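You operate a simulated robot arm through the tools that you are given. There is no shell and no other tool. Be economical: measure what you need, move in short steps, check, and stop when the job is done.

Carry out the task below with a simulated robot arm. There is one attempt and no reset: what you move stays moved.

JOB
Proof-test the bench card's joint and tray it by the result.
Fine: seat it, shut the clamp, pump to the proof load or till it slips, let off to nought before the clamp opens; green tray if it held, brown if it slipped.
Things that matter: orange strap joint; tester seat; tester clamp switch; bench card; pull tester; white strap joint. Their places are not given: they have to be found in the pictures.

Only the result counts: the job must be done as asked and must still hold three seconds after the hand-in. Knocking over, shifting, dropping, spilling or breaking anything else fails it.

ROBOT AND FRAMES
A 6-joint arm with a two-finger parallel gripper, fixed in place. Base frame: the origin is at the foot of the arm, x ahead of it, y to its left, z up; the work surface is at about z = 880. Lengths are in mm, angles in rad, forces in N, time in s.
With the tool pointing down near the work surface it reaches from about 240 to 640 mm from the base axis. Its first joint turns from -1.152 to 1.152 rad. Payload 2.7 kg.
Tool frame: the origin (TCP) lies between the finger pads and is the grasp point; the fingertips stand 23 mm ahead of it; z points along the fingers, y is the line along which they close. The gripper opens to 94 mm. The fingers are 38 mm wide and 10 mm thick; the gripper's body (54 by 96 mm) begins 39 mm behind the TCP.
Orientation is that of the tool frame in the base frame, as a unit quaternion [x, y, z, w]. With the fingers straight down and closing along the base's y, the tool's x points along the base's -x, its y along +y and its z along -z.

CONTROLS
- The arm moves only by the tool jog_arm. Its argument "steps" is a list of rows, each a list of 3 entries, a list of its own where there are three numbers: the shift along the tool's x, y, z in units of 100 mm (1.0 is 100 mm), then the turn, a rotation vector about the tool's x, y, z in units of 90 degrees (1.0 is 90 degrees), then the finger opening in mm, from 0 to 94. In form: [[[x, y, z], [ax, ay, az], grip], ...]. A call has 1 to 10 rows; each row is the pose to reach, as a shift and turn from the pose commanded when the call began, along the tool's axes at that moment. A call with a number of a shift or a turn outside -1 to 1 is refused whole. Each row takes 0.2 s and may step no farther than 50 mm and 0.15 rad from the row before; otherwise, or with a gripper value out of range, the whole call is refused. A pose out of reach is approached as far as the arm can. The call stops where the force on the tool passes 50 N (or 10 N more than at its start, if that is more) or the arm is blocked; 0.2 s more then pass. The fingers move at their own pace (about 45 mm/s each) and stop on an object; they squeeze with about 44 N. The grip force told is the motor's: it shows also when the fingers shut on nothing. Time passes only in rows, and 0.2 s behind the last, so rows that repeat a pose let the fingers close. It gives the time, the measured TCP pose, the force on the tool (base axes), the opening and the grip force at its end, in the units of the frame above (readings bear some noise).
- Cameras (640 x 400 px; columns grow to the right, rows downward): "scene" is fixed at [89.3, -444.7, 1407.9]; the picture's right is [0.62, -0.79, 0.00], its down [-0.44, -0.34, -0.83] and it looks along [0.65, 0.51, -0.55] (base axes); focal length 280 px, centre (320, 200). "wrist" rides on the gripper at [-39, 0, -44] in the tool frame; the picture's right is [0.00, -1.00, 0.00], its down [0.97, 0.00, -0.24] and it looks along [0.24, 0.00, 0.97] (tool axes); focal length 218 px, centre (320, 200).
- camera(camera): a new picture of that camera. No time passes.
- probe_pixels(camera, pixels): for up to 12 pixels [column, row] of the newest picture of that camera ("zoom" is the newest enlarged one), the place [x, y, z] in the base frame of the surface seen there, good to about 2 mm. No time passes.
- zoom(camera, box): a new picture of the part [left, top, right, bottom] of that camera's present view, enlarged. No time passes.
- hand_in(): hands the job in; it is judged then, once.

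Go step by step. Measure first, check grasps and placings, and put right what went wrong. The budget is 80 turns and 34 pictures, counting those below and the enlarged ones. Unless the task says otherwise, let go and move clear before handing in, and close with one line.

The tools are called as name(argument=value, ...) on one line, values as JSON. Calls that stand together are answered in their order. jog_arm: Moves the arm, as the interface text tells. Its arguments: {"type":"object","properties":{"steps":{"type":"array","items":{"type":"array"}}},"required":["steps"]} The other tools are called the same way: camera (camera) takes a picture; probe_pixels (camera, pixels) gives the place of the surface under pixels of a picture; zoom (camera, box) takes an enlarged picture of a part of a camera's view; hand_in () hands the job in.

At the start:

```text
clock: 0.0
position: [316.2, -245.1, 1240.2]
orientation: [0.0, 1.0, 0.0, 0.0]
contact_force: [0.0, -0.3, 0.2]
gripper_width: 94.1
grasp_force: 0.1
```

scene: 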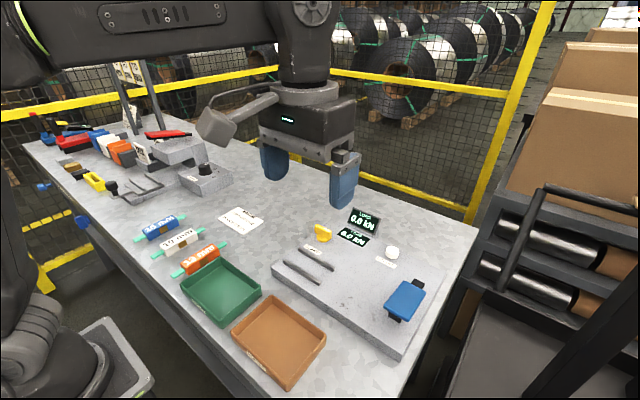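
wrist: 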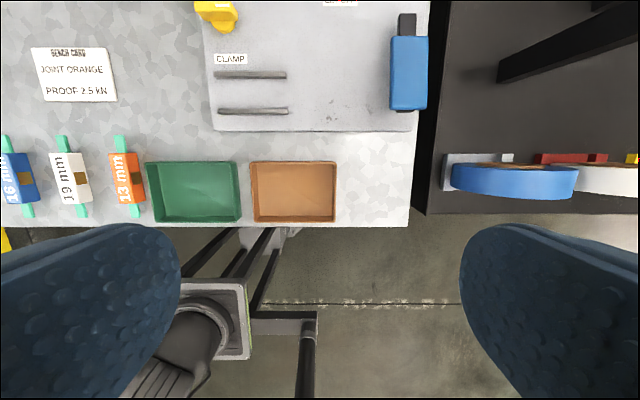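

The wrist picture's card (75,75) reads "JOINT ORANGE, PROOF 2.5 kN", and the orange joint is at (127,178). I'll enlarge the tester and the joints, to understand them.

zoom(camera="scene", box=[260, 190, 450, 350])

zoom(camera="scene", box=[120, 190, 280, 290])

probe_pixels(camera="wrist", pixels=[[127, 178], [121, 140], [135, 210], [250, 75], [252, 111], [216, 15], [408, 70], [406, 22], [194, 190], [294, 190], [230, 59], [300, 60]])

probe_pixels(camera="scene", pixels=[[324, 232], [364, 220], [353, 237], [392, 252], [404, 300], [390, 317], [418, 285], [318, 257], [300, 272], [196, 262], [385, 262], [308, 249]])

```text
2.50 times, centred on (355, 270) of scene
```

zoom: 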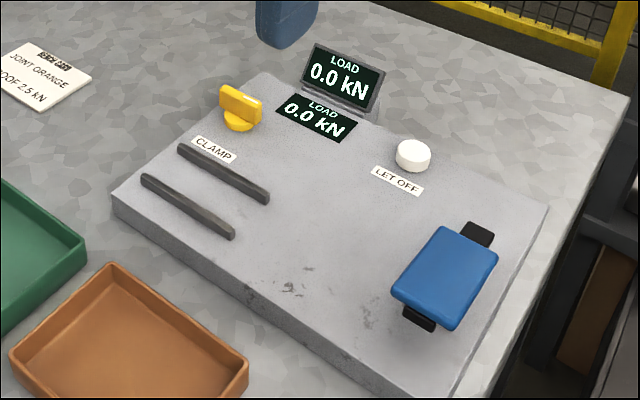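

```text
4.00 times, centred on (200, 240) of scene
```

zoom: 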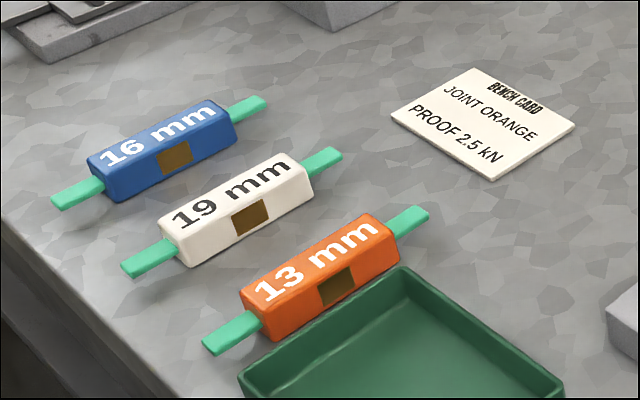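

```text
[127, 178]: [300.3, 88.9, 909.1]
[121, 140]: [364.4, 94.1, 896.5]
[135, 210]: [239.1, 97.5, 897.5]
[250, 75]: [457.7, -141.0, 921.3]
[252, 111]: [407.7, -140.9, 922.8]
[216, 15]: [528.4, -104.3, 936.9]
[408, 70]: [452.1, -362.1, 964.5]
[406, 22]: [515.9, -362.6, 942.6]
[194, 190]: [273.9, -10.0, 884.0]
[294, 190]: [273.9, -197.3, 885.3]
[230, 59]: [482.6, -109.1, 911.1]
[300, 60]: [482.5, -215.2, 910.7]
```

```text
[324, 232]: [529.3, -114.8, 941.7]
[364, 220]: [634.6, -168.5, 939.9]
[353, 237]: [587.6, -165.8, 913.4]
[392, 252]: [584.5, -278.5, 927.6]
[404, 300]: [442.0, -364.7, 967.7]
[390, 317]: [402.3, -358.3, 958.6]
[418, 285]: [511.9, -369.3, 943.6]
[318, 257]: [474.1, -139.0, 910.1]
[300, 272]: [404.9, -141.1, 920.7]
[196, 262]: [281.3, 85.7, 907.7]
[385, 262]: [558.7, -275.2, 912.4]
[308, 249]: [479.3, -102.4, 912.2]
```

The tester: rails at x≈405 and 458 (seat between them), yellow switch at (529,-110), white let-off button at (585,-278), blue pump lever at (440,-364). I'll move closer above it to see the mechanisms.

jog_arm(steps=[[[-0.35, 0.1, 0.1], [0, 0, 0], 94], [[-0.7, 0.2, 0.2], [0, 0, 0], 94], [[-1.0, 0.3, 0.3], [0, 0, 0], 94], [[-1.0, 0.4, 0.7], [0, 0, 0], 94], [[-1.0, 0.4, 1.0], [0, 0, 0], 94]])

camera(camera="wrist")

```text
clock: 1.2
position: [417.9, -205.7, 1141.3]
orientation: [0.0, 1.0, 0.0, 0.0]
contact_force: [-0.9, 0.0, -0.6]
gripper_width: 94.1
grasp_force: 0.0
```

```text
29 pictures are left
```

wrist: 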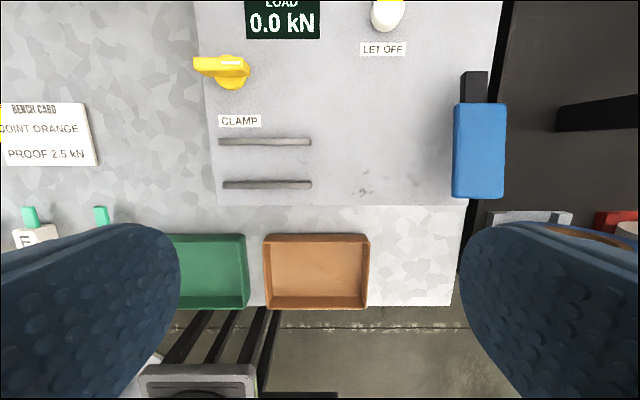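

probe_pixels(camera="wrist", pixels=[[222, 141], [310, 141], [265, 138], [265, 146], [265, 181], [265, 190], [197, 64], [245, 66], [232, 85], [474, 75], [480, 108], [480, 192]])

zoom(camera="wrist", box=[180, 30, 330, 210])

zoom(camera="scene", box=[290, 200, 360, 260])

zoom(camera="scene", box=[370, 265, 440, 335])

```text
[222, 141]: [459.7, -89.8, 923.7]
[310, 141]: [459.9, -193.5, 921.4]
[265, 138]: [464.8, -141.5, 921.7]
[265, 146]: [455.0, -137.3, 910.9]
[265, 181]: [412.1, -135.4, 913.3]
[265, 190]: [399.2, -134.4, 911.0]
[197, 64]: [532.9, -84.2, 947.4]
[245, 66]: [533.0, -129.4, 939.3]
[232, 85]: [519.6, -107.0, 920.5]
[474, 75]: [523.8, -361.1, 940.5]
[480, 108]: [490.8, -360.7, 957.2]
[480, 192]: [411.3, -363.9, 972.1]
```

```text
2.22 times, centred on (255, 120) of wrist
```

zoom: 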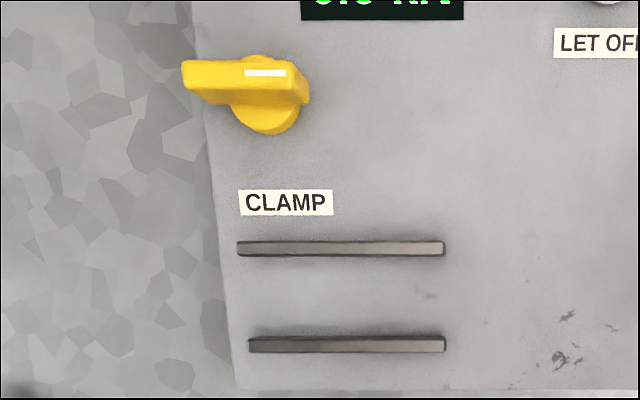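

```text
6.67 times, centred on (325, 230) of scene
```

zoom: 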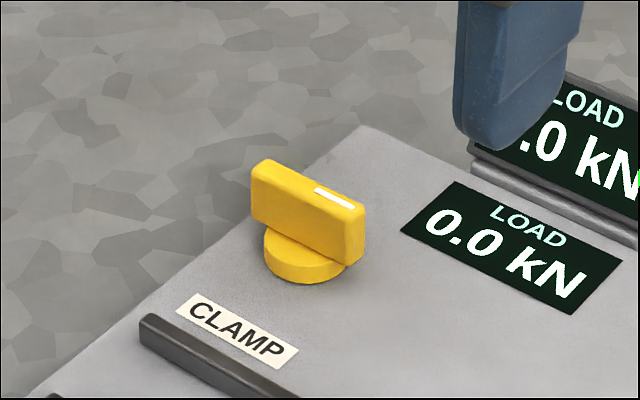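

```text
5.71 times, centred on (405, 300) of scene
```

zoom: 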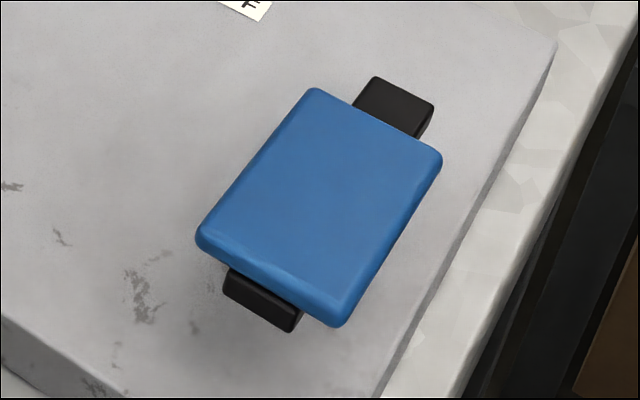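

The switch bar lies along y (84 to 133), the lever is hinged at its far end, and the seat centre is about (433,-141). Now I'll go above the orange joint.

jog_arm(steps=[[[0.3, 0.4, 0], [0, 0, 0], 94], [[0.6, 0.75, 0], [0, 0, 0], 94], [[0.9, 1.0, 0], [0, 0, 0], 94]])

jog_arm(steps=[[[0.2, 0.4, 0], [0, 0, 0], 94], [[0.28, 0.8, 0], [0, 0, 0], 94], [[0.28, 1.0, 0], [0, 0, 0], 94]])

jog_arm(steps=[[[0, 0.4, 0], [0, 0, 0], 94], [[0, 0.8, 0], [0, 0, 0], 94], [[0, 0.95, 0], [0, 0, 0], 94]])

camera(camera="wrist")

```text
clock: 2.0
position: [328.2, -108.2, 1138.3]
orientation: [0.001, 1.0, 0.0, -0.001]
contact_force: [-0.5, -0.5, 1.1]
gripper_width: 93.9
grasp_force: 0.0
```

```text
clock: 2.8
position: [301.1, -4.3, 1139.8]
orientation: [0.002, 1.0, 0.0, 0.0]
contact_force: [-0.2, -0.3, 0.3]
gripper_width: 94.0
grasp_force: 0.2
```

```text
clock: 3.6
position: [298.5, 92.0, 1139.9]
orientation: [0.001, 1.0, 0.0, 0.001]
contact_force: [-0.1, 0.3, 0.0]
gripper_width: 94.2
grasp_force: 0.1
```

```text
25 pictures are left
```

wrist: 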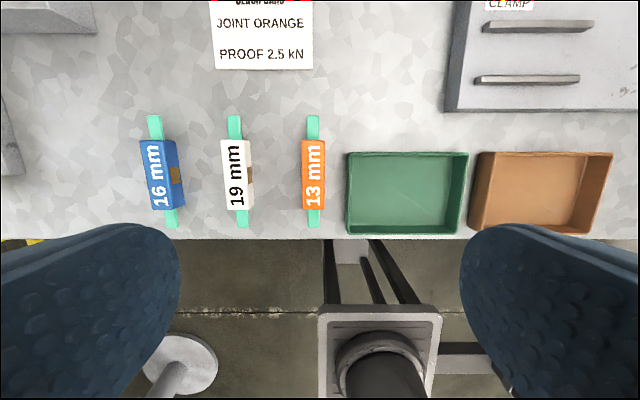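

probe_pixels(camera="wrist", pixels=[[313, 122], [313, 143], [313, 207], [314, 222], [305, 175], [321, 175], [246, 175], [350, 175], [304, 148], [304, 205], [323, 148], [323, 205]])

zoom(camera="wrist", box=[220, 100, 380, 240])

```text
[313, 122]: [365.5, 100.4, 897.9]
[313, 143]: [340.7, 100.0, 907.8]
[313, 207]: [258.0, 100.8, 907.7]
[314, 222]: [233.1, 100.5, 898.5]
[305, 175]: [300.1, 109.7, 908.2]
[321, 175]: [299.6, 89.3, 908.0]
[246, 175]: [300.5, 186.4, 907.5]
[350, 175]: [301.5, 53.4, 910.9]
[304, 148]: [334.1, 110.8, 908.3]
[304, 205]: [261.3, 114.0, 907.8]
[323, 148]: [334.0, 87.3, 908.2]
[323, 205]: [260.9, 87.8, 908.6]
```

```text
2.86 times, centred on (300, 170) of wrist
```

zoom: 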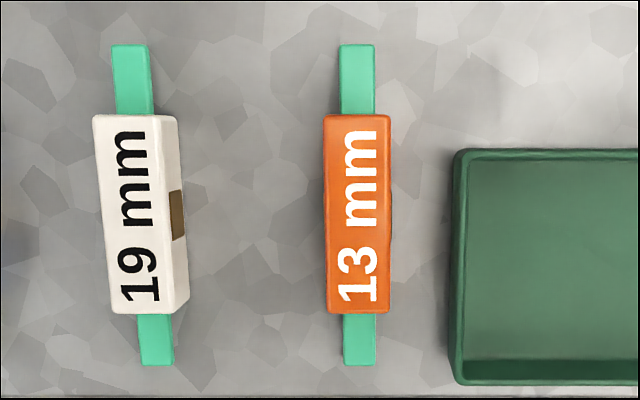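

The orange body runs x 257–343, y 87–113, top at 908, straight along x; tray edge is at y≈55. The fingers must stay above the 12 mm rails, so I'll grasp it high (tips near 896), with a 50 mm opening.

jog_arm(steps=[[[-0.015, 0.085, 0.4], [0, 0, 0], 50], [[-0.015, 0.085, 0.8], [0, 0, 0], 50], [[-0.015, 0.085, 1.0], [0, 0, 0], 50]])

jog_arm(steps=[[[0, 0, 0.4], [0, 0, 0], 50], [[0, 0, 0.7], [0, 0, 0], 50], [[0, 0, 0.7], [0, 0, 0], 50]])

camera(camera="wrist")

```text
clock: 4.4
position: [300.9, 95.8, 1042.2]
orientation: [0.0, 1.0, -0.001, 0.0]
contact_force: [-0.5, 1.3, 0.5]
gripper_width: 50.1
grasp_force: 0.1
```

```text
clock: 5.2
position: [299.4, 98.1, 971.0]
orientation: [0.0, 1.0, 0.0, -0.001]
contact_force: [0.6, -0.5, -0.2]
gripper_width: 50.1
grasp_force: 0.1
```

```text
23 pictures are left
```

wrist: 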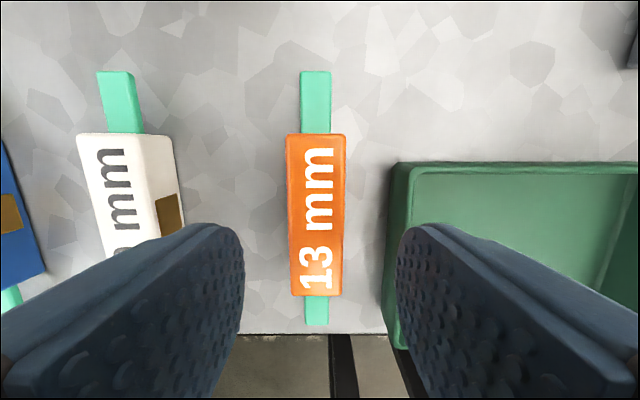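

Alignment is good; I'll descend 52 mm with the opening at 44 to stay clear of the tray rim, then close.

jog_arm(steps=[[[0, 0.01, 0.0], [0, 0, 0], 44], [[0, 0.01, 0.3], [0, 0, 0], 44], [[0, 0.01, 0.52], [0, 0, 0], 44], [[0, 0.01, 0.52], [0, 0, 0], 44], [[0, 0.01, 0.52], [0, 0, 0], 20], [[0, 0.01, 0.52], [0, 0, 0], 10], [[0, 0.01, 0.52], [0, 0, 0], 10], [[0, 0.01, 0.52], [0, 0, 0], 10]])

```text
clock: 7.0
position: [299.9, 98.2, 917.6]
orientation: [0.0, 1.0, 0.0, 0.001]
contact_force: [0.0, -0.5, 0.9]
gripper_width: 28.9
grasp_force: 44.2
```

Gripped at 28.9 mm. Lift 110 mm, then begin the turn.

jog_arm(steps=[[[0, 0, -0.2], [0, 0, 0], 10], [[0, 0, -0.6], [0, 0, 0], 10], [[0, 0, -1.0], [0, 0, 0], 10], [[0, -0.1, -1.0], [0, 0, 0.09], 10], [[-0.2, -0.2, -1.0], [0, 0, 0.18], 10], [[-0.4, -0.4, -1.0], [0, 0, 0.27], 10], [[-0.6, -0.6, -1.0], [0, 0, 0.36], 10], [[-0.8, -0.8, -1.0], [0, 0, 0.45], 10], [[-0.9, -1.0, -1.0], [0, 0, 0.5], 10]])

```text
clock: 9.0
position: [391.3, -2.3, 1019.6]
orientation: [0.384, 0.923, 0.0, 0.001]
contact_force: [0.0, 0.3, -0.8]
gripper_width: 29.4
grasp_force: 43.6
```

Half turned; finish the 90°.

jog_arm(steps=[[[0, 0, 0], [0, 0, 0.09], 10], [[0, 0, 0], [0, 0, 0.18], 10], [[0, 0, 0], [0, 0, 0.27], 10], [[0, 0, 0], [0, 0, 0.36], 10], [[0, 0, 0], [0, 0, 0.45], 10], [[0, 0, 0], [0, 0, 0.5], 10], [[0, 0, 0], [0, 0, 0.5], 10]])

```text
clock: 10.6
position: [390.3, -2.1, 1018.7]
orientation: [0.707, 0.707, 0.0, 0.0]
contact_force: [-0.6, -0.1, -0.8]
gripper_width: 29.1
grasp_force: 44.7
```

Now tool x is base +y and tool y is base +x. Move over the seat.

jog_arm(steps=[[[-0.35, 0.2, 0], [0, 0, 0], 10], [[-0.7, 0.43, 0], [0, 0, 0], 10], [[-1.0, 0.43, 0], [0, 0, 0], 10]])

jog_arm(steps=[[[-0.2, 0, 0], [0, 0, 0], 10], [[-0.39, 0, 0], [0, 0, 0], 10], [[-0.39, 0, 0.3], [0, 0, 0], 10], [[-0.39, 0, 0.3], [0, 0, 0], 10]])

camera(camera="wrist")

zoom(camera="scene", box=[250, 190, 410, 310])

```text
clock: 11.4
position: [433.7, -101.8, 1016.1]
orientation: [0.707, 0.707, 0.0, 0.0]
contact_force: [0.3, -0.7, -0.4]
gripper_width: 29.0
grasp_force: 43.8
```

```text
clock: 12.4
position: [433.1, -140.2, 987.9]
orientation: [0.707, 0.707, 0.001, 0.0]
contact_force: [-0.5, -0.2, -1.3]
gripper_width: 28.9
grasp_force: 44.1
```

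```text
22 pictures are left
```

wrist: 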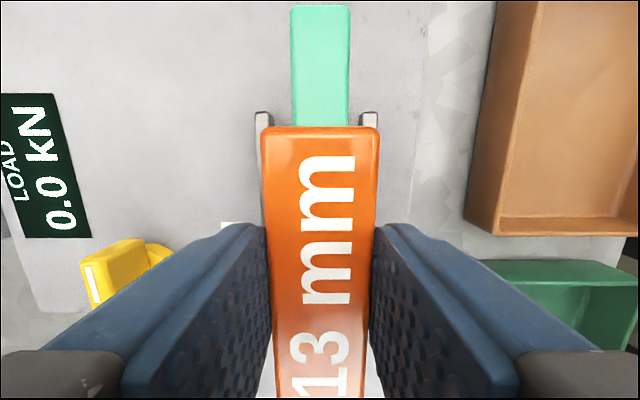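

```text
3.33 times, centred on (330, 250) of scene
```

zoom: 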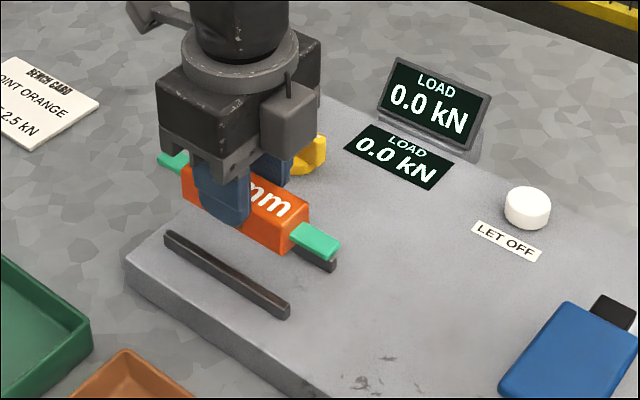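

camera(camera="wrist")

probe_pixels(camera="wrist", pixels=[[258, 116], [263, 116], [267, 116], [365, 116], [370, 116], [375, 116], [294, 100], [346, 100], [264, 145], [376, 145]])

```text
20 pictures are left
```

wrist: 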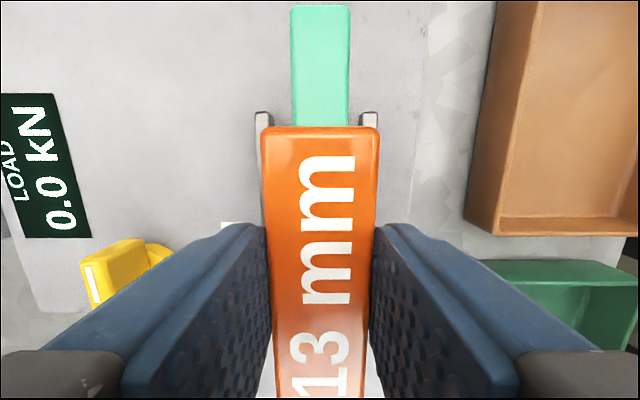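

```text
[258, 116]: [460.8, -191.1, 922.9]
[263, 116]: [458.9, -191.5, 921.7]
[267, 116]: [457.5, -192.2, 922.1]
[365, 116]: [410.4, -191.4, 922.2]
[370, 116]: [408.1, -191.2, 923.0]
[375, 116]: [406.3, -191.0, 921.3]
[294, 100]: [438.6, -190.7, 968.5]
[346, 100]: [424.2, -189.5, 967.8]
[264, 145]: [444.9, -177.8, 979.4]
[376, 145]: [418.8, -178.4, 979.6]
```

The rail mid-line is x≈433.8 and the body's about 432; I'll shift +1.7 mm in x and lower about 40 mm until it touches.

jog_arm(steps=[[[-0.01, 0.017, 0.1], [0, 0, 0], 10], [[-0.01, 0.017, 0.25], [0, 0, 0], 10], [[-0.01, 0.017, 0.35], [0, 0, 0], 10], [[-0.01, 0.017, 0.39], [0, 0, 0], 10], [[-0.01, 0.017, 0.39], [0, 0, 0], 10]])

zoom(camera="scene", box=[270, 210, 370, 300])

```text
clock: 13.6
position: [436.0, -141.9, 951.0]
orientation: [0.707, 0.707, 0.0, 0.0]
contact_force: [-0.1, 0.0, 0.2]
gripper_width: 28.9
grasp_force: 43.7
```

```text
4.44 times, centred on (320, 255) of scene
```

zoom: 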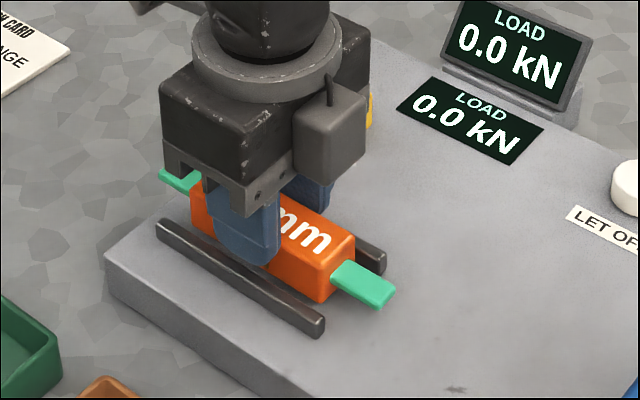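

Between the rails with no contact yet; creep 3 mm lower.

jog_arm(steps=[[[0, -0.008, 0.01], [0, 0, 0], 10], [[0, -0.008, 0.02], [0, 0, 0], 10], [[0, -0.008, 0.025], [0, 0, 0], 10], [[0, -0.008, 0.025], [0, 0, 0], 10]])

```text
clock: 14.6
position: [435.0, -140.9, 946.6]
orientation: [0.707, 0.707, 0.001, 0.0]
contact_force: [-1.9, 0.4, 3.5]
gripper_width: 29.5
grasp_force: 44.3
```

Light contact (3.5 N): it is down. Release and rise.

jog_arm(steps=[[[0, 0, 0], [0, 0, 0], 40], [[0, 0, 0], [0, 0, 0], 50], [[0, 0, 0], [0, 0, 0], 50], [[0, 0, -0.2], [0, 0, 0], 50], [[0, 0, -0.6], [0, 0, 0], 50], [[0, 0, -1.0], [0, 0, 0], 50]])

camera(camera="wrist")

probe_pixels(camera="wrist", pixels=[[320, 200], [320, 150]])

```text
clock: 16.0
position: [433.7, -141.9, 1046.2]
orientation: [0.706, 0.708, 0.0, 0.0]
contact_force: [0.7, 0.4, 0.5]
gripper_width: 50.0
grasp_force: 0.1
```

```text
18 pictures are left
```

wrist: 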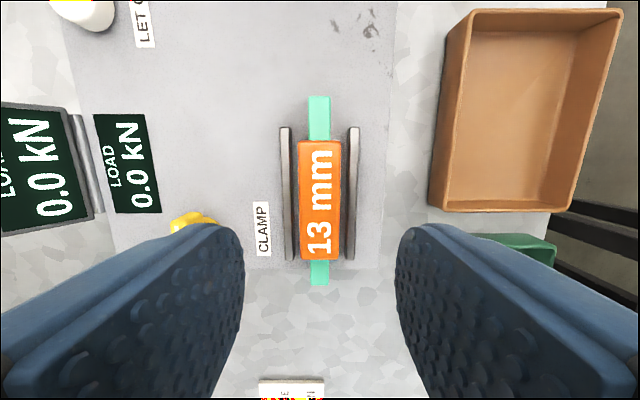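

```text
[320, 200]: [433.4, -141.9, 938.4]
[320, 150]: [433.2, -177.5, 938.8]
```

Seated centrally (433,-142, top 938). Next go above the yellow switch, gripper already aligned with its bar.

jog_arm(steps=[[[0.0, 0.3, 0], [0, 0, 0], 50], [[0.0, 0.6, 0], [0, 0, 0], 50], [[0, 0.7, 0], [0, 0, 0], 50]])

zoom(camera="wrist", box=[200, 120, 440, 320])

```text
clock: 16.8
position: [504.6, -141.6, 1045.4]
orientation: [0.707, 0.707, 0.0, -0.001]
contact_force: [-0.4, -0.7, -0.5]
gripper_width: 50.1
grasp_force: 0.0
```

```text
2.00 times, centred on (320, 220) of wrist
```

zoom: 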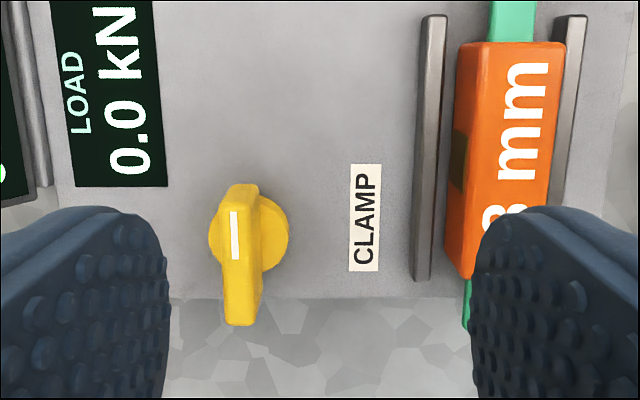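

probe_pixels(camera="zoom", pixels=[[238, 200], [238, 250], [238, 300], [226, 250], [250, 250], [275, 235], [262, 205], [285, 240], [238, 190], [236, 322]])

```text
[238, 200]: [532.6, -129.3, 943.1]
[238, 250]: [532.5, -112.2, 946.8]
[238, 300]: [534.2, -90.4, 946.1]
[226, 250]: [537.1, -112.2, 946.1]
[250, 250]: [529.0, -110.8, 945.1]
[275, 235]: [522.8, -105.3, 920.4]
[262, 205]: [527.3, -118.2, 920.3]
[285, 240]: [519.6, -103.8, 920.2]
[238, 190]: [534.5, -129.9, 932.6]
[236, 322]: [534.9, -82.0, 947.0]
```

Switch axis ≈ (533,-106), bar top 946, disc top 920. Go down over the bar and grip it with tips at ~928.

jog_arm(steps=[[[0.2, 0.15, 0], [0, 0, 0], 50], [[0.355, 0.285, 0.1], [0, 0, 0], 50], [[0.355, 0.285, 0.5], [0, 0, 0], 40], [[0.355, 0.285, 0.8], [0, 0, 0], 40], [[0.355, 0.285, 0.945], [0, 0, 0], 40], [[0.355, 0.285, 0.945], [0, 0, 0], 40]])

jog_arm(steps=[[[0, 0, 0], [0, 0, 0], 20], [[0, 0, 0], [0, 0, 0], 8], [[0, 0, 0], [0, 0, 0], 6], [[0, 0, 0], [0, 0, 0], 6]])

zoom(camera="wrist", box=[200, 120, 440, 320])

```text
clock: 18.2
position: [533.0, -106.7, 952.0]
orientation: [0.707, 0.707, 0.0, 0.0]
contact_force: [0.1, -0.8, 0.2]
gripper_width: 39.8
grasp_force: 0.0
```

```text
clock: 19.2
position: [534.2, -107.5, 952.0]
orientation: [0.708, 0.706, 0.003, 0.002]
contact_force: [23.5, -2.5, -8.5]
gripper_width: 11.8
grasp_force: 45.2
```

```text
2.00 times, centred on (320, 220) of wrist
```

zoom: 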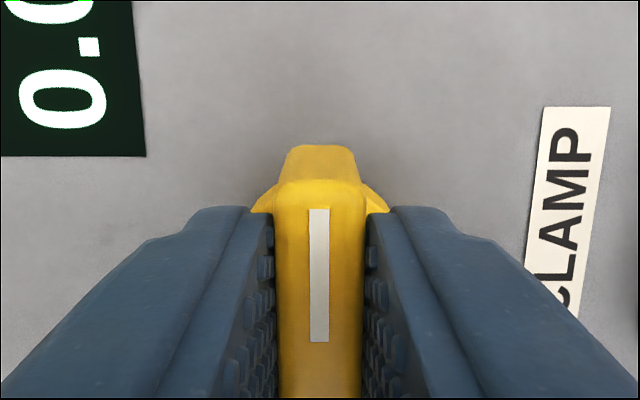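

Gripped at 11.8 mm, with 23 N side load saying the axis is slightly farther in x. Nudge +1.5 mm and try a small clockwise turn (mark toward the CLAMP label).

jog_arm(steps=[[[0, 0.015, 0], [0, 0, 0], 6], [[0, 0.015, 0], [0, 0, 0.06], 6], [[0, 0.015, 0], [0, 0, 0.12], 6], [[0, 0.015, 0], [0, 0, 0.18], 6]])

```text
clock: 20.2
position: [534.4, -106.7, 952.2]
orientation: [0.8, 0.6, -0.001, -0.001]
contact_force: [10.5, 2.0, -12.9]
gripper_width: 11.9
grasp_force: 44.8
```

It follows freely (16°). Continue the turn.

jog_arm(steps=[[[0, 0, 0], [0, 0, 0.09], 6], [[0, 0, 0], [0, 0, 0.18], 6], [[0, 0, 0], [0, 0, 0.27], 6], [[0, 0, 0], [0, 0, 0.36], 6], [[0, 0, 0], [0, 0, 0.45], 6]])

zoom(camera="scene", box=[260, 190, 400, 300])

```text
clock: 21.4
position: [533.8, -105.8, 952.5]
orientation: [0.959, 0.285, -0.003, -0.001]
contact_force: [-9.5, 6.4, -17.9]
gripper_width: 12.0
grasp_force: 44.7
```

```text
3.64 times, centred on (330, 245) of scene
```

zoom: 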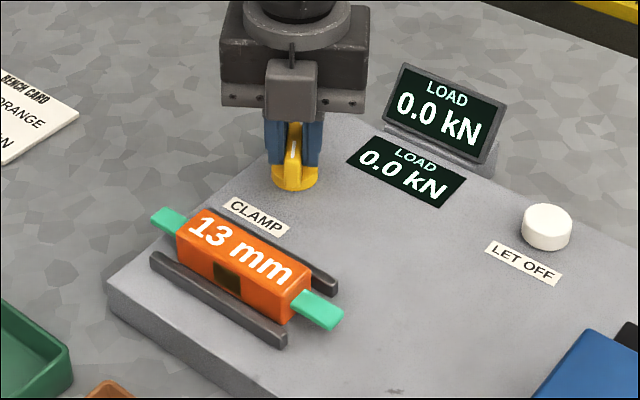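

It is following (57°). Continue to 90°.

jog_arm(steps=[[[0, 0, 0], [0, 0, 0.09], 6], [[0, 0, 0], [0, 0, 0.18], 6], [[0, 0, 0], [0, 0, 0.27], 6], [[0, 0, 0], [0, 0, 0.36], 6], [[0, 0, 0], [0, 0, 0.38], 6]])

zoom(camera="scene", box=[260, 190, 400, 300])

```text
clock: 22.6
position: [533.5, -106.0, 952.4]
orientation: [1.0, 0.013, -0.002, -0.003]
contact_force: [-10.4, 18.9, -9.8]
gripper_width: 23.5
grasp_force: 44.6
```

```text
3.64 times, centred on (330, 245) of scene
```

zoom: 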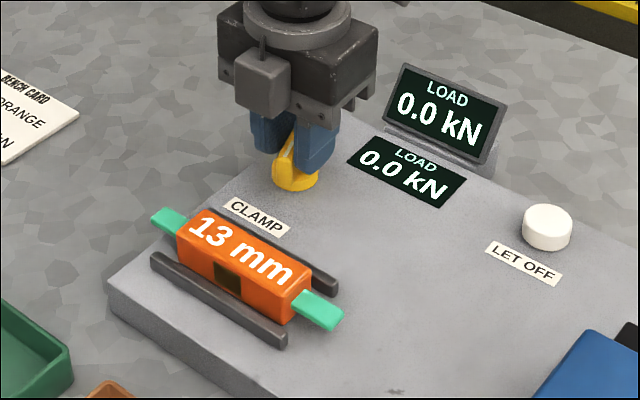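

The opening grew to 23.5: the switch met its stop at about 60–65° and the fingers were pried. Turn back to ~62° so the grip sits flush, then let go and look.

jog_arm(steps=[[[0, 0, 0], [0, 0, -0.09], 6], [[0, 0, 0], [0, 0, -0.18], 6], [[0, 0, 0], [0, 0, -0.27], 6], [[0, 0, 0], [0, 0, -0.3], 6]])

jog_arm(steps=[[[0, 0, 0], [0, 0, 0], 30], [[0, 0, 0], [0, 0, 0], 46], [[0, 0, -0.4], [0, 0, 0], 46], [[0, 0, -0.8], [0, 0, 0], 46], [[0, 0, -1.0], [0, 0, 0], 46]])

zoom(camera="scene", box=[260, 190, 400, 300])

```text
clock: 23.6
position: [535.9, -105.1, 952.7]
orientation: [0.974, 0.226, 0.002, -0.001]
contact_force: [10.4, 18.0, -13.9]
gripper_width: 12.0
grasp_force: 44.5
```

```text
clock: 24.8
position: [533.9, -105.5, 1053.7]
orientation: [0.974, 0.226, 0.0, 0.0]
contact_force: [0.4, 0.4, 0.1]
gripper_width: 45.8
grasp_force: 0.0
```

```text
3.64 times, centred on (330, 245) of scene
```

zoom: 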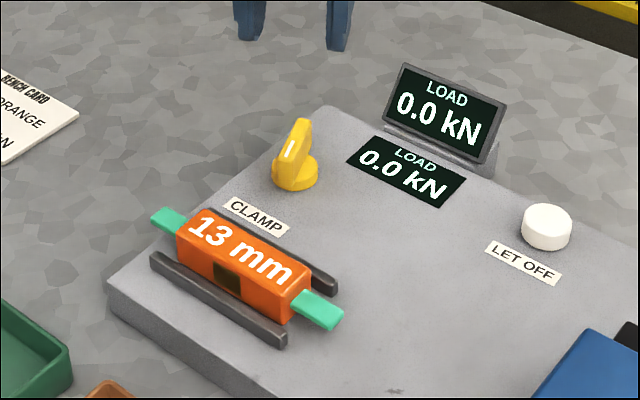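

The switch now rests at its stop about 64° round. Turn the gripper back to the seat orientation and close the fingers, before moving to the lever.

jog_arm(steps=[[[0, 0, 0], [0, 0, -0.09], 20], [[0, 0, 0], [0, 0, -0.18], 10], [[0, 0, 0], [0, 0, -0.27], 0], [[0, 0, 0], [0, 0, -0.36], 0], [[0, 0, 0], [0, 0, -0.45], 0], [[0, 0, 0], [0, 0, -0.54], 0], [[0, 0, 0], [0, 0, -0.63], 0], [[0, 0, 0], [0, 0, -0.71], 0]])

jog_arm(steps=[[[-0.4, -0.2, 0], [0, 0, 0], 0], [[-0.8, -0.4, 0], [0, 0, 0], 0], [[-1.0, -0.6, 0], [0, 0, 0], 0]])

jog_arm(steps=[[[-0.4, -0.2, 0], [0, 0, 0], 0], [[-0.8, -0.4, 0], [0, 0, 0], 0], [[-1.0, -0.48, 0], [0, 0, 0], 0]])

jog_arm(steps=[[[-0.3, 0, 0], [0, 0, 0], 0], [[-0.57, 0, 0], [0, 0, 0], 0], [[-0.57, 0, 0], [0, 0, 0], 0]])

```text
clock: 26.6
position: [534.5, -106.2, 1053.0]
orientation: [0.707, 0.708, 0.0, 0.0]
contact_force: [-0.1, 0.8, 0.0]
gripper_width: 0.1
grasp_force: 41.8
```

```text
clock: 27.4
position: [473.7, -205.6, 1053.1]
orientation: [0.707, 0.707, -0.001, 0.0]
contact_force: [-0.7, 0.4, 0.2]
gripper_width: 0.2
grasp_force: 42.1
```

```text
clock: 28.2
position: [425.2, -305.9, 1053.2]
orientation: [0.707, 0.707, 0.001, 0.001]
contact_force: [-0.8, 0.1, 0.3]
gripper_width: 0.0
grasp_force: 42.8
```

```text
clock: 29.0
position: [426.2, -363.8, 1054.5]
orientation: [0.707, 0.707, -0.001, 0.0]
contact_force: [-0.4, -0.4, -0.3]
gripper_width: 0.1
grasp_force: 41.8
```

Over the lever tip (top ≈ 969, fingertips at 1031). Press down slowly to find the stroke.

jog_arm(steps=[[[0, 0, 0.4], [0, 0, 0], 0], [[0, 0, 0.58], [0, 0, 0], 0], [[0, 0, 0.65], [0, 0, 0], 0], [[0, 0, 0.72], [0, 0, 0], 0], [[0, 0, 0.79], [0, 0, 0], 0]])

zoom(camera="scene", box=[290, 190, 450, 330])

```text
clock: 30.2
position: [426.6, -363.1, 973.6]
orientation: [0.708, 0.707, -0.001, 0.001]
contact_force: [-5.6, -2.0, 6.2]
gripper_width: 0.0
grasp_force: 41.8
```

```text
2.86 times, centred on (370, 260) of scene
```

zoom: 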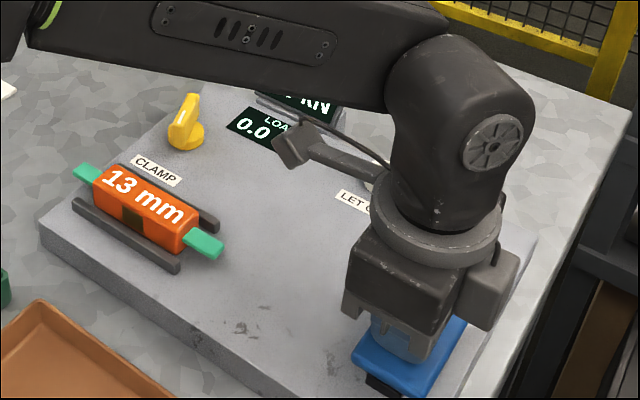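

The lever yields (about 6 N) and the display stays partly visible at (320,…). Carry on down to the stop.

jog_arm(steps=[[[0, 0, 0.06], [0, 0, 0], 0], [[0, 0, 0.12], [0, 0, 0], 0], [[0, 0, 0.18], [0, 0, 0], 0], [[0, 0, 0.24], [0, 0, 0], 0]])

zoom(camera="scene", box=[290, 190, 450, 330])

```text
clock: 31.2
position: [426.0, -363.5, 952.6]
orientation: [0.708, 0.707, 0.0, 0.001]
contact_force: [-16.1, 8.4, 28.6]
gripper_width: 0.1
grasp_force: 41.8
```

```text
2.86 times, centred on (370, 260) of scene
```

zoom: 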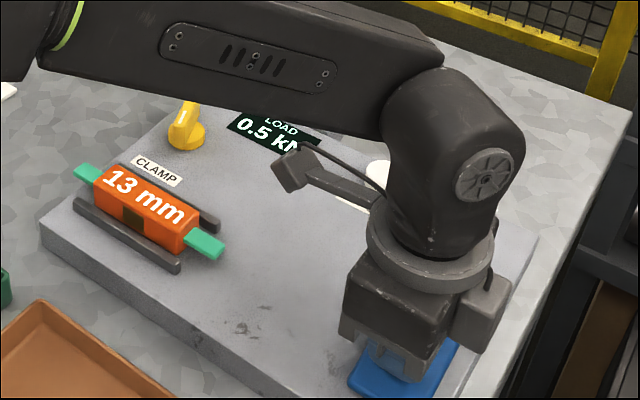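

The display shows 0.5 kN after one stroke, so the clamp holds. One more stroke: up 45 mm and down again.

jog_arm(steps=[[[0, 0, -0.25], [0, 0, 0], 0], [[0, 0, -0.48], [0, 0, 0], 0], [[0, 0, -0.48], [0, 0, 0], 0], [[0, 0, -0.3], [0, 0, 0], 0], [[0, 0, -0.2], [0, 0, 0], 0], [[0, 0, -0.1], [0, 0, 0], 0], [[0, 0, 0], [0, 0, 0], 0]])

zoom(camera="scene", box=[290, 190, 450, 330])

```text
clock: 32.8
position: [426.8, -364.0, 953.2]
orientation: [0.707, 0.708, 0.0, 0.003]
contact_force: [-13.9, -0.3, 27.2]
gripper_width: 0.0
grasp_force: 41.9
```

```text
2.86 times, centred on (370, 260) of scene
```

zoom: 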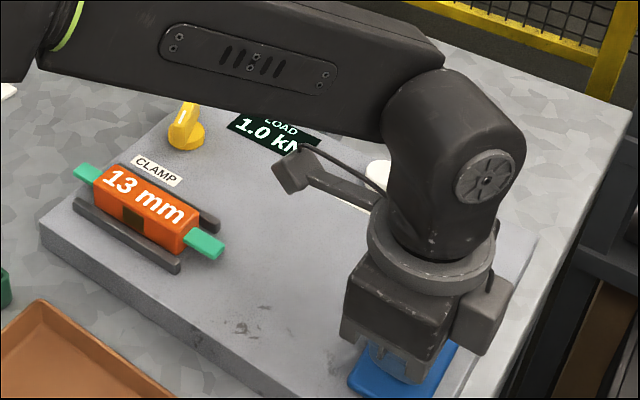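

1.0 kN now. Another stroke.

jog_arm(steps=[[[0, 0, -0.25], [0, 0, 0], 0], [[0, 0, -0.48], [0, 0, 0], 0], [[0, 0, -0.48], [0, 0, 0], 0], [[0, 0, -0.3], [0, 0, 0], 0], [[0, 0, -0.2], [0, 0, 0], 0], [[0, 0, -0.1], [0, 0, 0], 0], [[0, 0, 0], [0, 0, 0], 0]])

zoom(camera="scene", box=[290, 190, 450, 330])

```text
clock: 34.4
position: [425.3, -362.8, 952.2]
orientation: [0.707, 0.707, -0.001, 0.002]
contact_force: [-17.8, 5.7, 27.6]
gripper_width: 0.2
grasp_force: 42.2
```

```text
2.86 times, centred on (370, 260) of scene
```

zoom: 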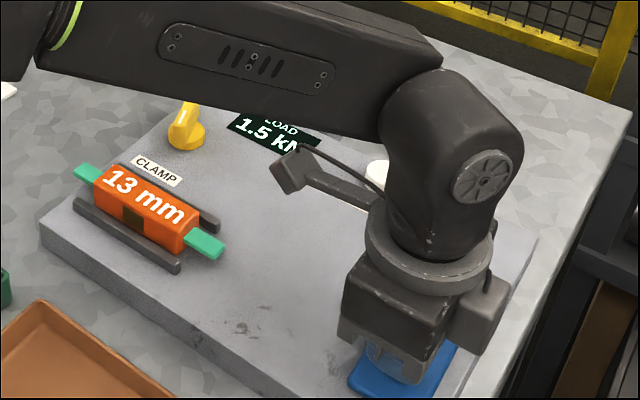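

1.5 kN. Another stroke.

jog_arm(steps=[[[0, 0, -0.25], [0, 0, 0], 0], [[0, 0, -0.48], [0, 0, 0], 0], [[0, 0, -0.48], [0, 0, 0], 0], [[0, 0, -0.3], [0, 0, 0], 0], [[0, 0, -0.2], [0, 0, 0], 0], [[0, 0, -0.1], [0, 0, 0], 0], [[0, 0, 0], [0, 0, 0], 0]])

zoom(camera="scene", box=[290, 190, 450, 330])

```text
clock: 36.0
position: [426.3, -363.3, 953.0]
orientation: [0.707, 0.707, 0.0, 0.002]
contact_force: [-19.0, 5.7, 26.4]
gripper_width: 0.0
grasp_force: 42.2
```

```text
2.86 times, centred on (370, 260) of scene
```

zoom: 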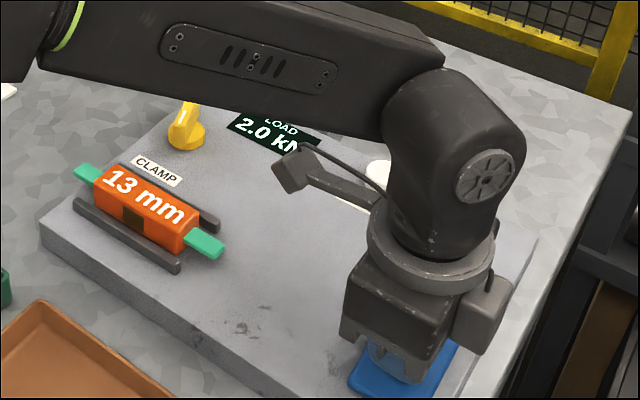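

2.0 kN, still holding. The fifth stroke should reach 2.5.

jog_arm(steps=[[[0, 0, -0.25], [0, 0, 0], 0], [[0, 0, -0.48], [0, 0, 0], 0], [[0, 0, -0.48], [0, 0, 0], 0], [[0, 0, -0.3], [0, 0, 0], 0], [[0, 0, -0.2], [0, 0, 0], 0], [[0, 0, -0.1], [0, 0, 0], 0], [[0, 0, 0], [0, 0, 0], 0]])

zoom(camera="scene", box=[290, 190, 450, 330])

```text
clock: 37.6
position: [427.6, -361.6, 952.9]
orientation: [0.707, 0.707, -0.002, 0.002]
contact_force: [-13.2, 3.3, 24.8]
gripper_width: 0.0
grasp_force: 42.7
```

```text
2.86 times, centred on (370, 260) of scene
```

zoom: 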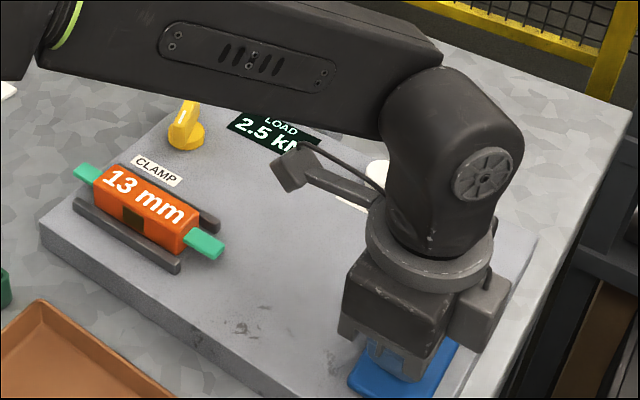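

Display reads 2.5 kN, proof load reached. Rise and move above the let-off button at (585,-278), then look again to be sure it has held.

jog_arm(steps=[[[0, 0, -0.3], [0, 0, 0], 0], [[0, 0, -0.6], [0, 0, 0], 0], [[0, 0, -0.9], [0, 0, 0], 0], [[0.2, 0.4, -0.9], [0, 0, 0], 0], [[0.4, 0.8, -0.9], [0, 0, 0], 0], [[0.6, 1.0, -0.9], [0, 0, 0], 0]])

jog_arm(steps=[[[0.15, 0.25, 0], [0, 0, 0], 0], [[0.26, 0.5, 0], [0, 0, 0], 0], [[0.26, 0.5, 0], [0, 0, 0], 0]])

camera(camera="scene")

probe_pixels(camera="scene", pixels=[[392, 252], [388, 252], [396, 252], [392, 248], [392, 256]])

```text
clock: 39.0
position: [528.2, -304.5, 1040.5]
orientation: [0.708, 0.706, 0.0, 0.0]
contact_force: [0.1, 0.9, 0.2]
gripper_width: 0.0
grasp_force: 42.5
```

```text
clock: 39.8
position: [562.0, -271.0, 1036.9]
orientation: [0.708, 0.707, 0.0, 0.001]
contact_force: [0.5, 0.8, -0.1]
gripper_width: 0.1
grasp_force: 42.8
out of reach, approached as far as the arm can: row 2, 3
```

```text
6 pictures are left
```

scene: 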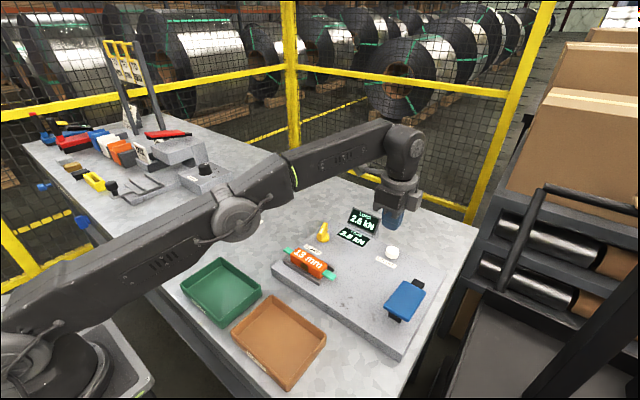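

```text
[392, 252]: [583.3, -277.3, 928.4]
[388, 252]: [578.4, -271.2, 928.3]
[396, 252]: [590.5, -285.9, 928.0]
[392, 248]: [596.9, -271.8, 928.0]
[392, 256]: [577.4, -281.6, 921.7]
```

The display now looks like something other than 2.5; enlarge it to read it.

zoom(camera="scene", box=[280, 200, 400, 280])

```text
5.00 times, centred on (340, 240) of scene
```

zoom: 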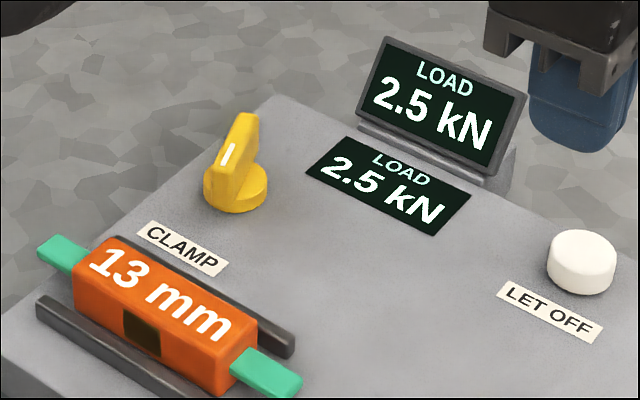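

It held at 2.5 kN on both displays. The button is at the reach limit with a vertical tool, so I'll tilt the fingers outward a bit (about 0.25 rad) and see where the tool ends.

jog_arm(steps=[[[0, 0, 0], [-0.08, 0, 0], 0], [[0, 0, 0], [-0.16, 0, 0], 0], [[0, 0, 0], [-0.2, 0, 0], 0], [[0, 0, 0], [-0.2, 0, 0], 0]])

```text
clock: 40.8
position: [560.4, -269.9, 1036.6]
orientation: [0.698, 0.698, 0.111, 0.111]
contact_force: [-1.3, -0.4, 0.8]
gripper_width: 0.1
grasp_force: 42.2
```

Tilted 0.31 rad. Now shift +19 mm x, −6.5 mm y and go down to just over the button.

jog_arm(steps=[[[-0.065, 0.18, 0.059], [0, 0, 0], 0], [[-0.065, 0.05, 0.45], [0, 0, 0], 0], [[-0.065, -0.043, 0.743], [0, 0, 0], 0], [[-0.065, -0.043, 0.743], [0, 0, 0], 0]])

zoom(camera="scene", box=[330, 190, 450, 280])

```text
clock: 41.8
position: [583.1, -277.4, 964.5]
orientation: [0.698, 0.699, 0.111, 0.111]
contact_force: [-0.1, -0.5, 1.2]
gripper_width: 0.0
grasp_force: 43.1
```

```text
4.44 times, centred on (390, 235) of scene
```

zoom: 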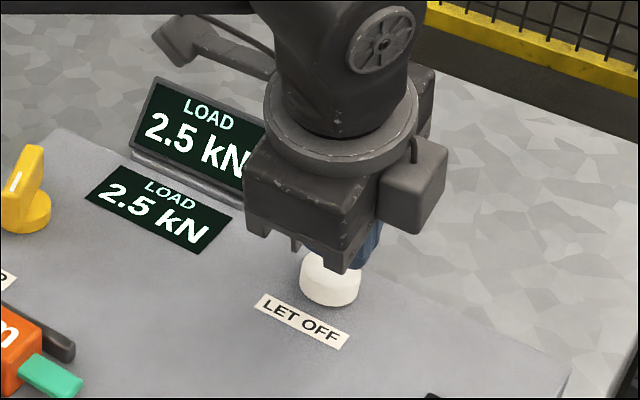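

Over the button. Press down about 18 mm in small steps and hold.

jog_arm(steps=[[[0, -0.025, 0.076], [0, 0, 0], 0], [[0, -0.037, 0.114], [0, 0, 0], 0], [[0, -0.043, 0.133], [0, 0, 0], 0], [[0, -0.05, 0.152], [0, 0, 0], 0], [[0, -0.05, 0.152], [0, 0, 0], 0], [[0, -0.05, 0.152], [0, 0, 0], 0]])

```text
clock: 43.2
position: [582.0, -277.4, 948.2]
orientation: [0.698, 0.698, 0.112, 0.111]
contact_force: [1.1, -0.4, 1.9]
gripper_width: 0.0
grasp_force: 42.4
```

Little force yet (1.9 N); press further.

jog_arm(steps=[[[0, -0.006, 0.019], [0, 0, 0], 0], [[0, -0.012, 0.038], [0, 0, 0], 0], [[0, -0.019, 0.057], [0, 0, 0], 0], [[0, -0.019, 0.057], [0, 0, 0], 0], [[0, -0.019, 0.057], [0, 0, 0], 0], [[0, -0.019, 0.057], [0, 0, 0], 0]])

zoom(camera="scene", box=[330, 190, 450, 280])

```text
clock: 44.6
position: [580.1, -277.2, 942.1]
orientation: [0.699, 0.698, 0.111, 0.111]
contact_force: [1.2, -2.1, 6.2]
gripper_width: 0.0
grasp_force: 42.3
```

```text
4.44 times, centred on (390, 235) of scene
```

zoom: 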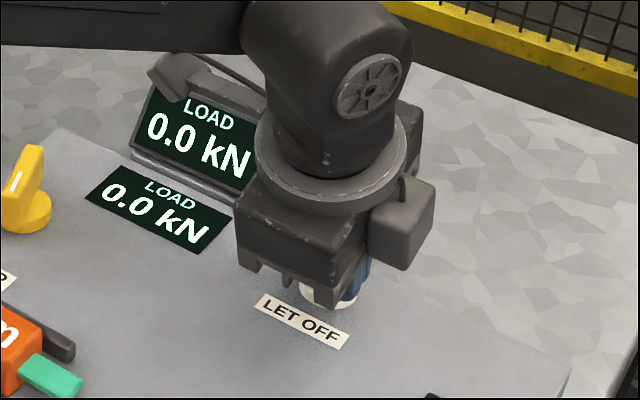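

Load is 0.0 on both displays. Rise, untilt, and go back toward the switch.

jog_arm(steps=[[[0, 0.12, -0.38], [0, 0, 0], 0], [[0, 0.25, -0.76], [0, 0, 0], 0], [[0.2, 0.0, -0.85], [0.08, 0, 0], 0], [[0.5, -0.199, -0.906], [0.16, 0, 0], 0], [[0.8, -0.199, -0.906], [0.2, 0, 0], 0], [[1.0, -0.199, -0.906], [0.2, 0, 0], 0]])

```text
clock: 46.0
position: [530.9, -177.1, 1022.7]
orientation: [0.707, 0.707, 0.0, -0.001]
contact_force: [-0.2, 0.1, 0.4]
gripper_width: 0.1
grasp_force: 42.2
```

Now over to the switch axis, turning +64° and opening the fingers.

jog_arm(steps=[[[0.3, 0.03, 0], [0, 0, 0.09], 20], [[0.6, 0.03, 0], [0, 0, 0.18], 40], [[0.71, 0.03, 0], [0, 0, 0.27], 46], [[0.71, 0.03, 0], [0, 0, 0.36], 46], [[0.71, 0.03, 0], [0, 0, 0.45], 46], [[0.71, 0.03, 0], [0, 0, 0.54], 46], [[0.71, 0.03, 0], [0, 0, 0.63], 46], [[0.71, 0.03, 0], [0, 0, 0.71], 46], [[0.71, 0.03, 0], [0, 0, 0.71], 46]])

```text
clock: 48.0
position: [536.7, -106.6, 1021.0]
orientation: [0.975, 0.224, 0.0, 0.001]
contact_force: [0.5, -0.4, -0.4]
gripper_width: 45.7
grasp_force: 0.0
```

Descend and grip the bar.

jog_arm(steps=[[[0, 0, 0.3], [0, 0, 0], 40], [[0, 0, 0.55], [0, 0, 0], 40], [[0, 0, 0.69], [0, 0, 0], 40], [[0, 0, 0.69], [0, 0, 0], 40], [[0, 0, 0.69], [0, 0, 0], 20], [[0, 0, 0.69], [0, 0, 0], 8], [[0, 0, 0.69], [0, 0, 0], 6], [[0, 0, 0.69], [0, 0, 0], 6]])

```text
clock: 49.8
position: [535.5, -104.7, 953.2]
orientation: [0.974, 0.226, -0.001, -0.002]
contact_force: [-14.4, 18.3, 2.1]
gripper_width: 12.0
grasp_force: 45.0
```

Gripped at 12.0 mm. Turn back by 64° to the open position.

jog_arm(steps=[[[0, 0, 0], [0, 0, -0.09], 6], [[0, 0, 0], [0, 0, -0.18], 6], [[0, 0, 0], [0, 0, -0.27], 6], [[0, 0, 0], [0, 0, -0.36], 6], [[0, 0, 0], [0, 0, -0.45], 6], [[0, 0, 0], [0, 0, -0.54], 6], [[0, 0, 0], [0, 0, -0.63], 6], [[0, 0, 0], [0, 0, -0.71], 6], [[0, 0, 0], [0, 0, -0.71], 6]])

```text
clock: 51.8
position: [534.9, -104.3, 952.9]
orientation: [0.706, 0.708, -0.001, -0.002]
contact_force: [-25.5, 28.4, 8.3]
gripper_width: 11.9
grasp_force: 44.9
```

Back at the starting angle, flush. A small extra 3° to be sure it is at its stop, then release and rise.

jog_arm(steps=[[[0, 0, 0], [0, 0, -0.035], 6], [[0, 0, 0], [0, 0, 0], 6], [[0, 0, 0], [0, 0, 0], 30], [[0, 0, 0], [0, 0, 0], 46], [[0, 0, -0.4], [0, 0, 0], 46], [[0, 0, -0.8], [0, 0, 0], 46], [[0, -0.2, -0.9], [0, 0, 0], 46]])

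camera(camera="wrist")

probe_pixels(camera="wrist", pixels=[[320, 200]])

```text
clock: 53.4
position: [515.9, -108.5, 1043.2]
orientation: [0.706, 0.708, 0.0, 0.0]
contact_force: [0.5, 0.1, -0.1]
gripper_width: 45.9
grasp_force: 0.0
```

```text
2 pictures are left
```

wrist: 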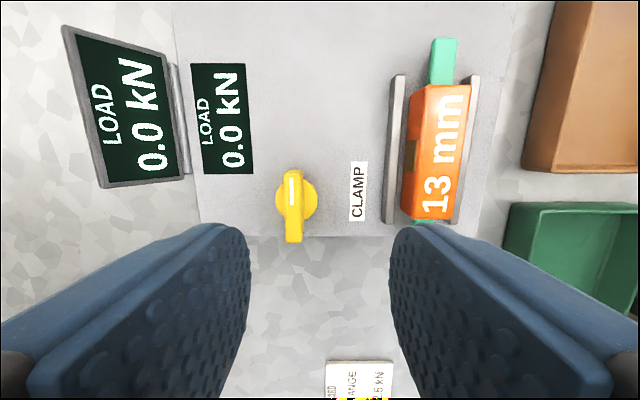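

```text
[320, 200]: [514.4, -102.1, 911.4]
```

Switch is back at its start angle (295,205), joint unmoved. Go above the joint and regrasp it with the same height as before.

jog_arm(steps=[[[-0.1, -0.4, 0], [0, 0, 0], 50], [[-0.33, -0.7, 0], [0, 0, 0], 48], [[-0.335, -0.81, 0], [0, 0, 0], 46], [[-0.335, -0.81, 0.1], [0, 0, 0], 46]])

```text
clock: 54.4
position: [435.8, -140.5, 1032.7]
orientation: [0.707, 0.707, 0.001, 0.0]
contact_force: [-0.6, -0.1, 0.3]
gripper_width: 46.1
grasp_force: 0.2
```

jog_arm(steps=[[[0, -0.01, 0.4], [0, 0, 0], 46], [[0, -0.01, 0.7], [0, 0, 0], 46], [[0, -0.01, 0.845], [0, 0, 0], 46], [[0, -0.01, 0.845], [0, 0, 0], 46], [[0, -0.01, 0.845], [0, 0, 0], 30], [[0, -0.01, 0.845], [0, 0, 0], 15], [[0, -0.01, 0.845], [0, 0, 0], 10], [[0, -0.01, 0.845], [0, 0, 0], 10]])

```text
clock: 56.2
position: [435.8, -140.5, 950.5]
orientation: [0.707, 0.708, 0.0, -0.001]
contact_force: [0.1, 0.3, 0.2]
gripper_width: 29.0
grasp_force: 44.0
```

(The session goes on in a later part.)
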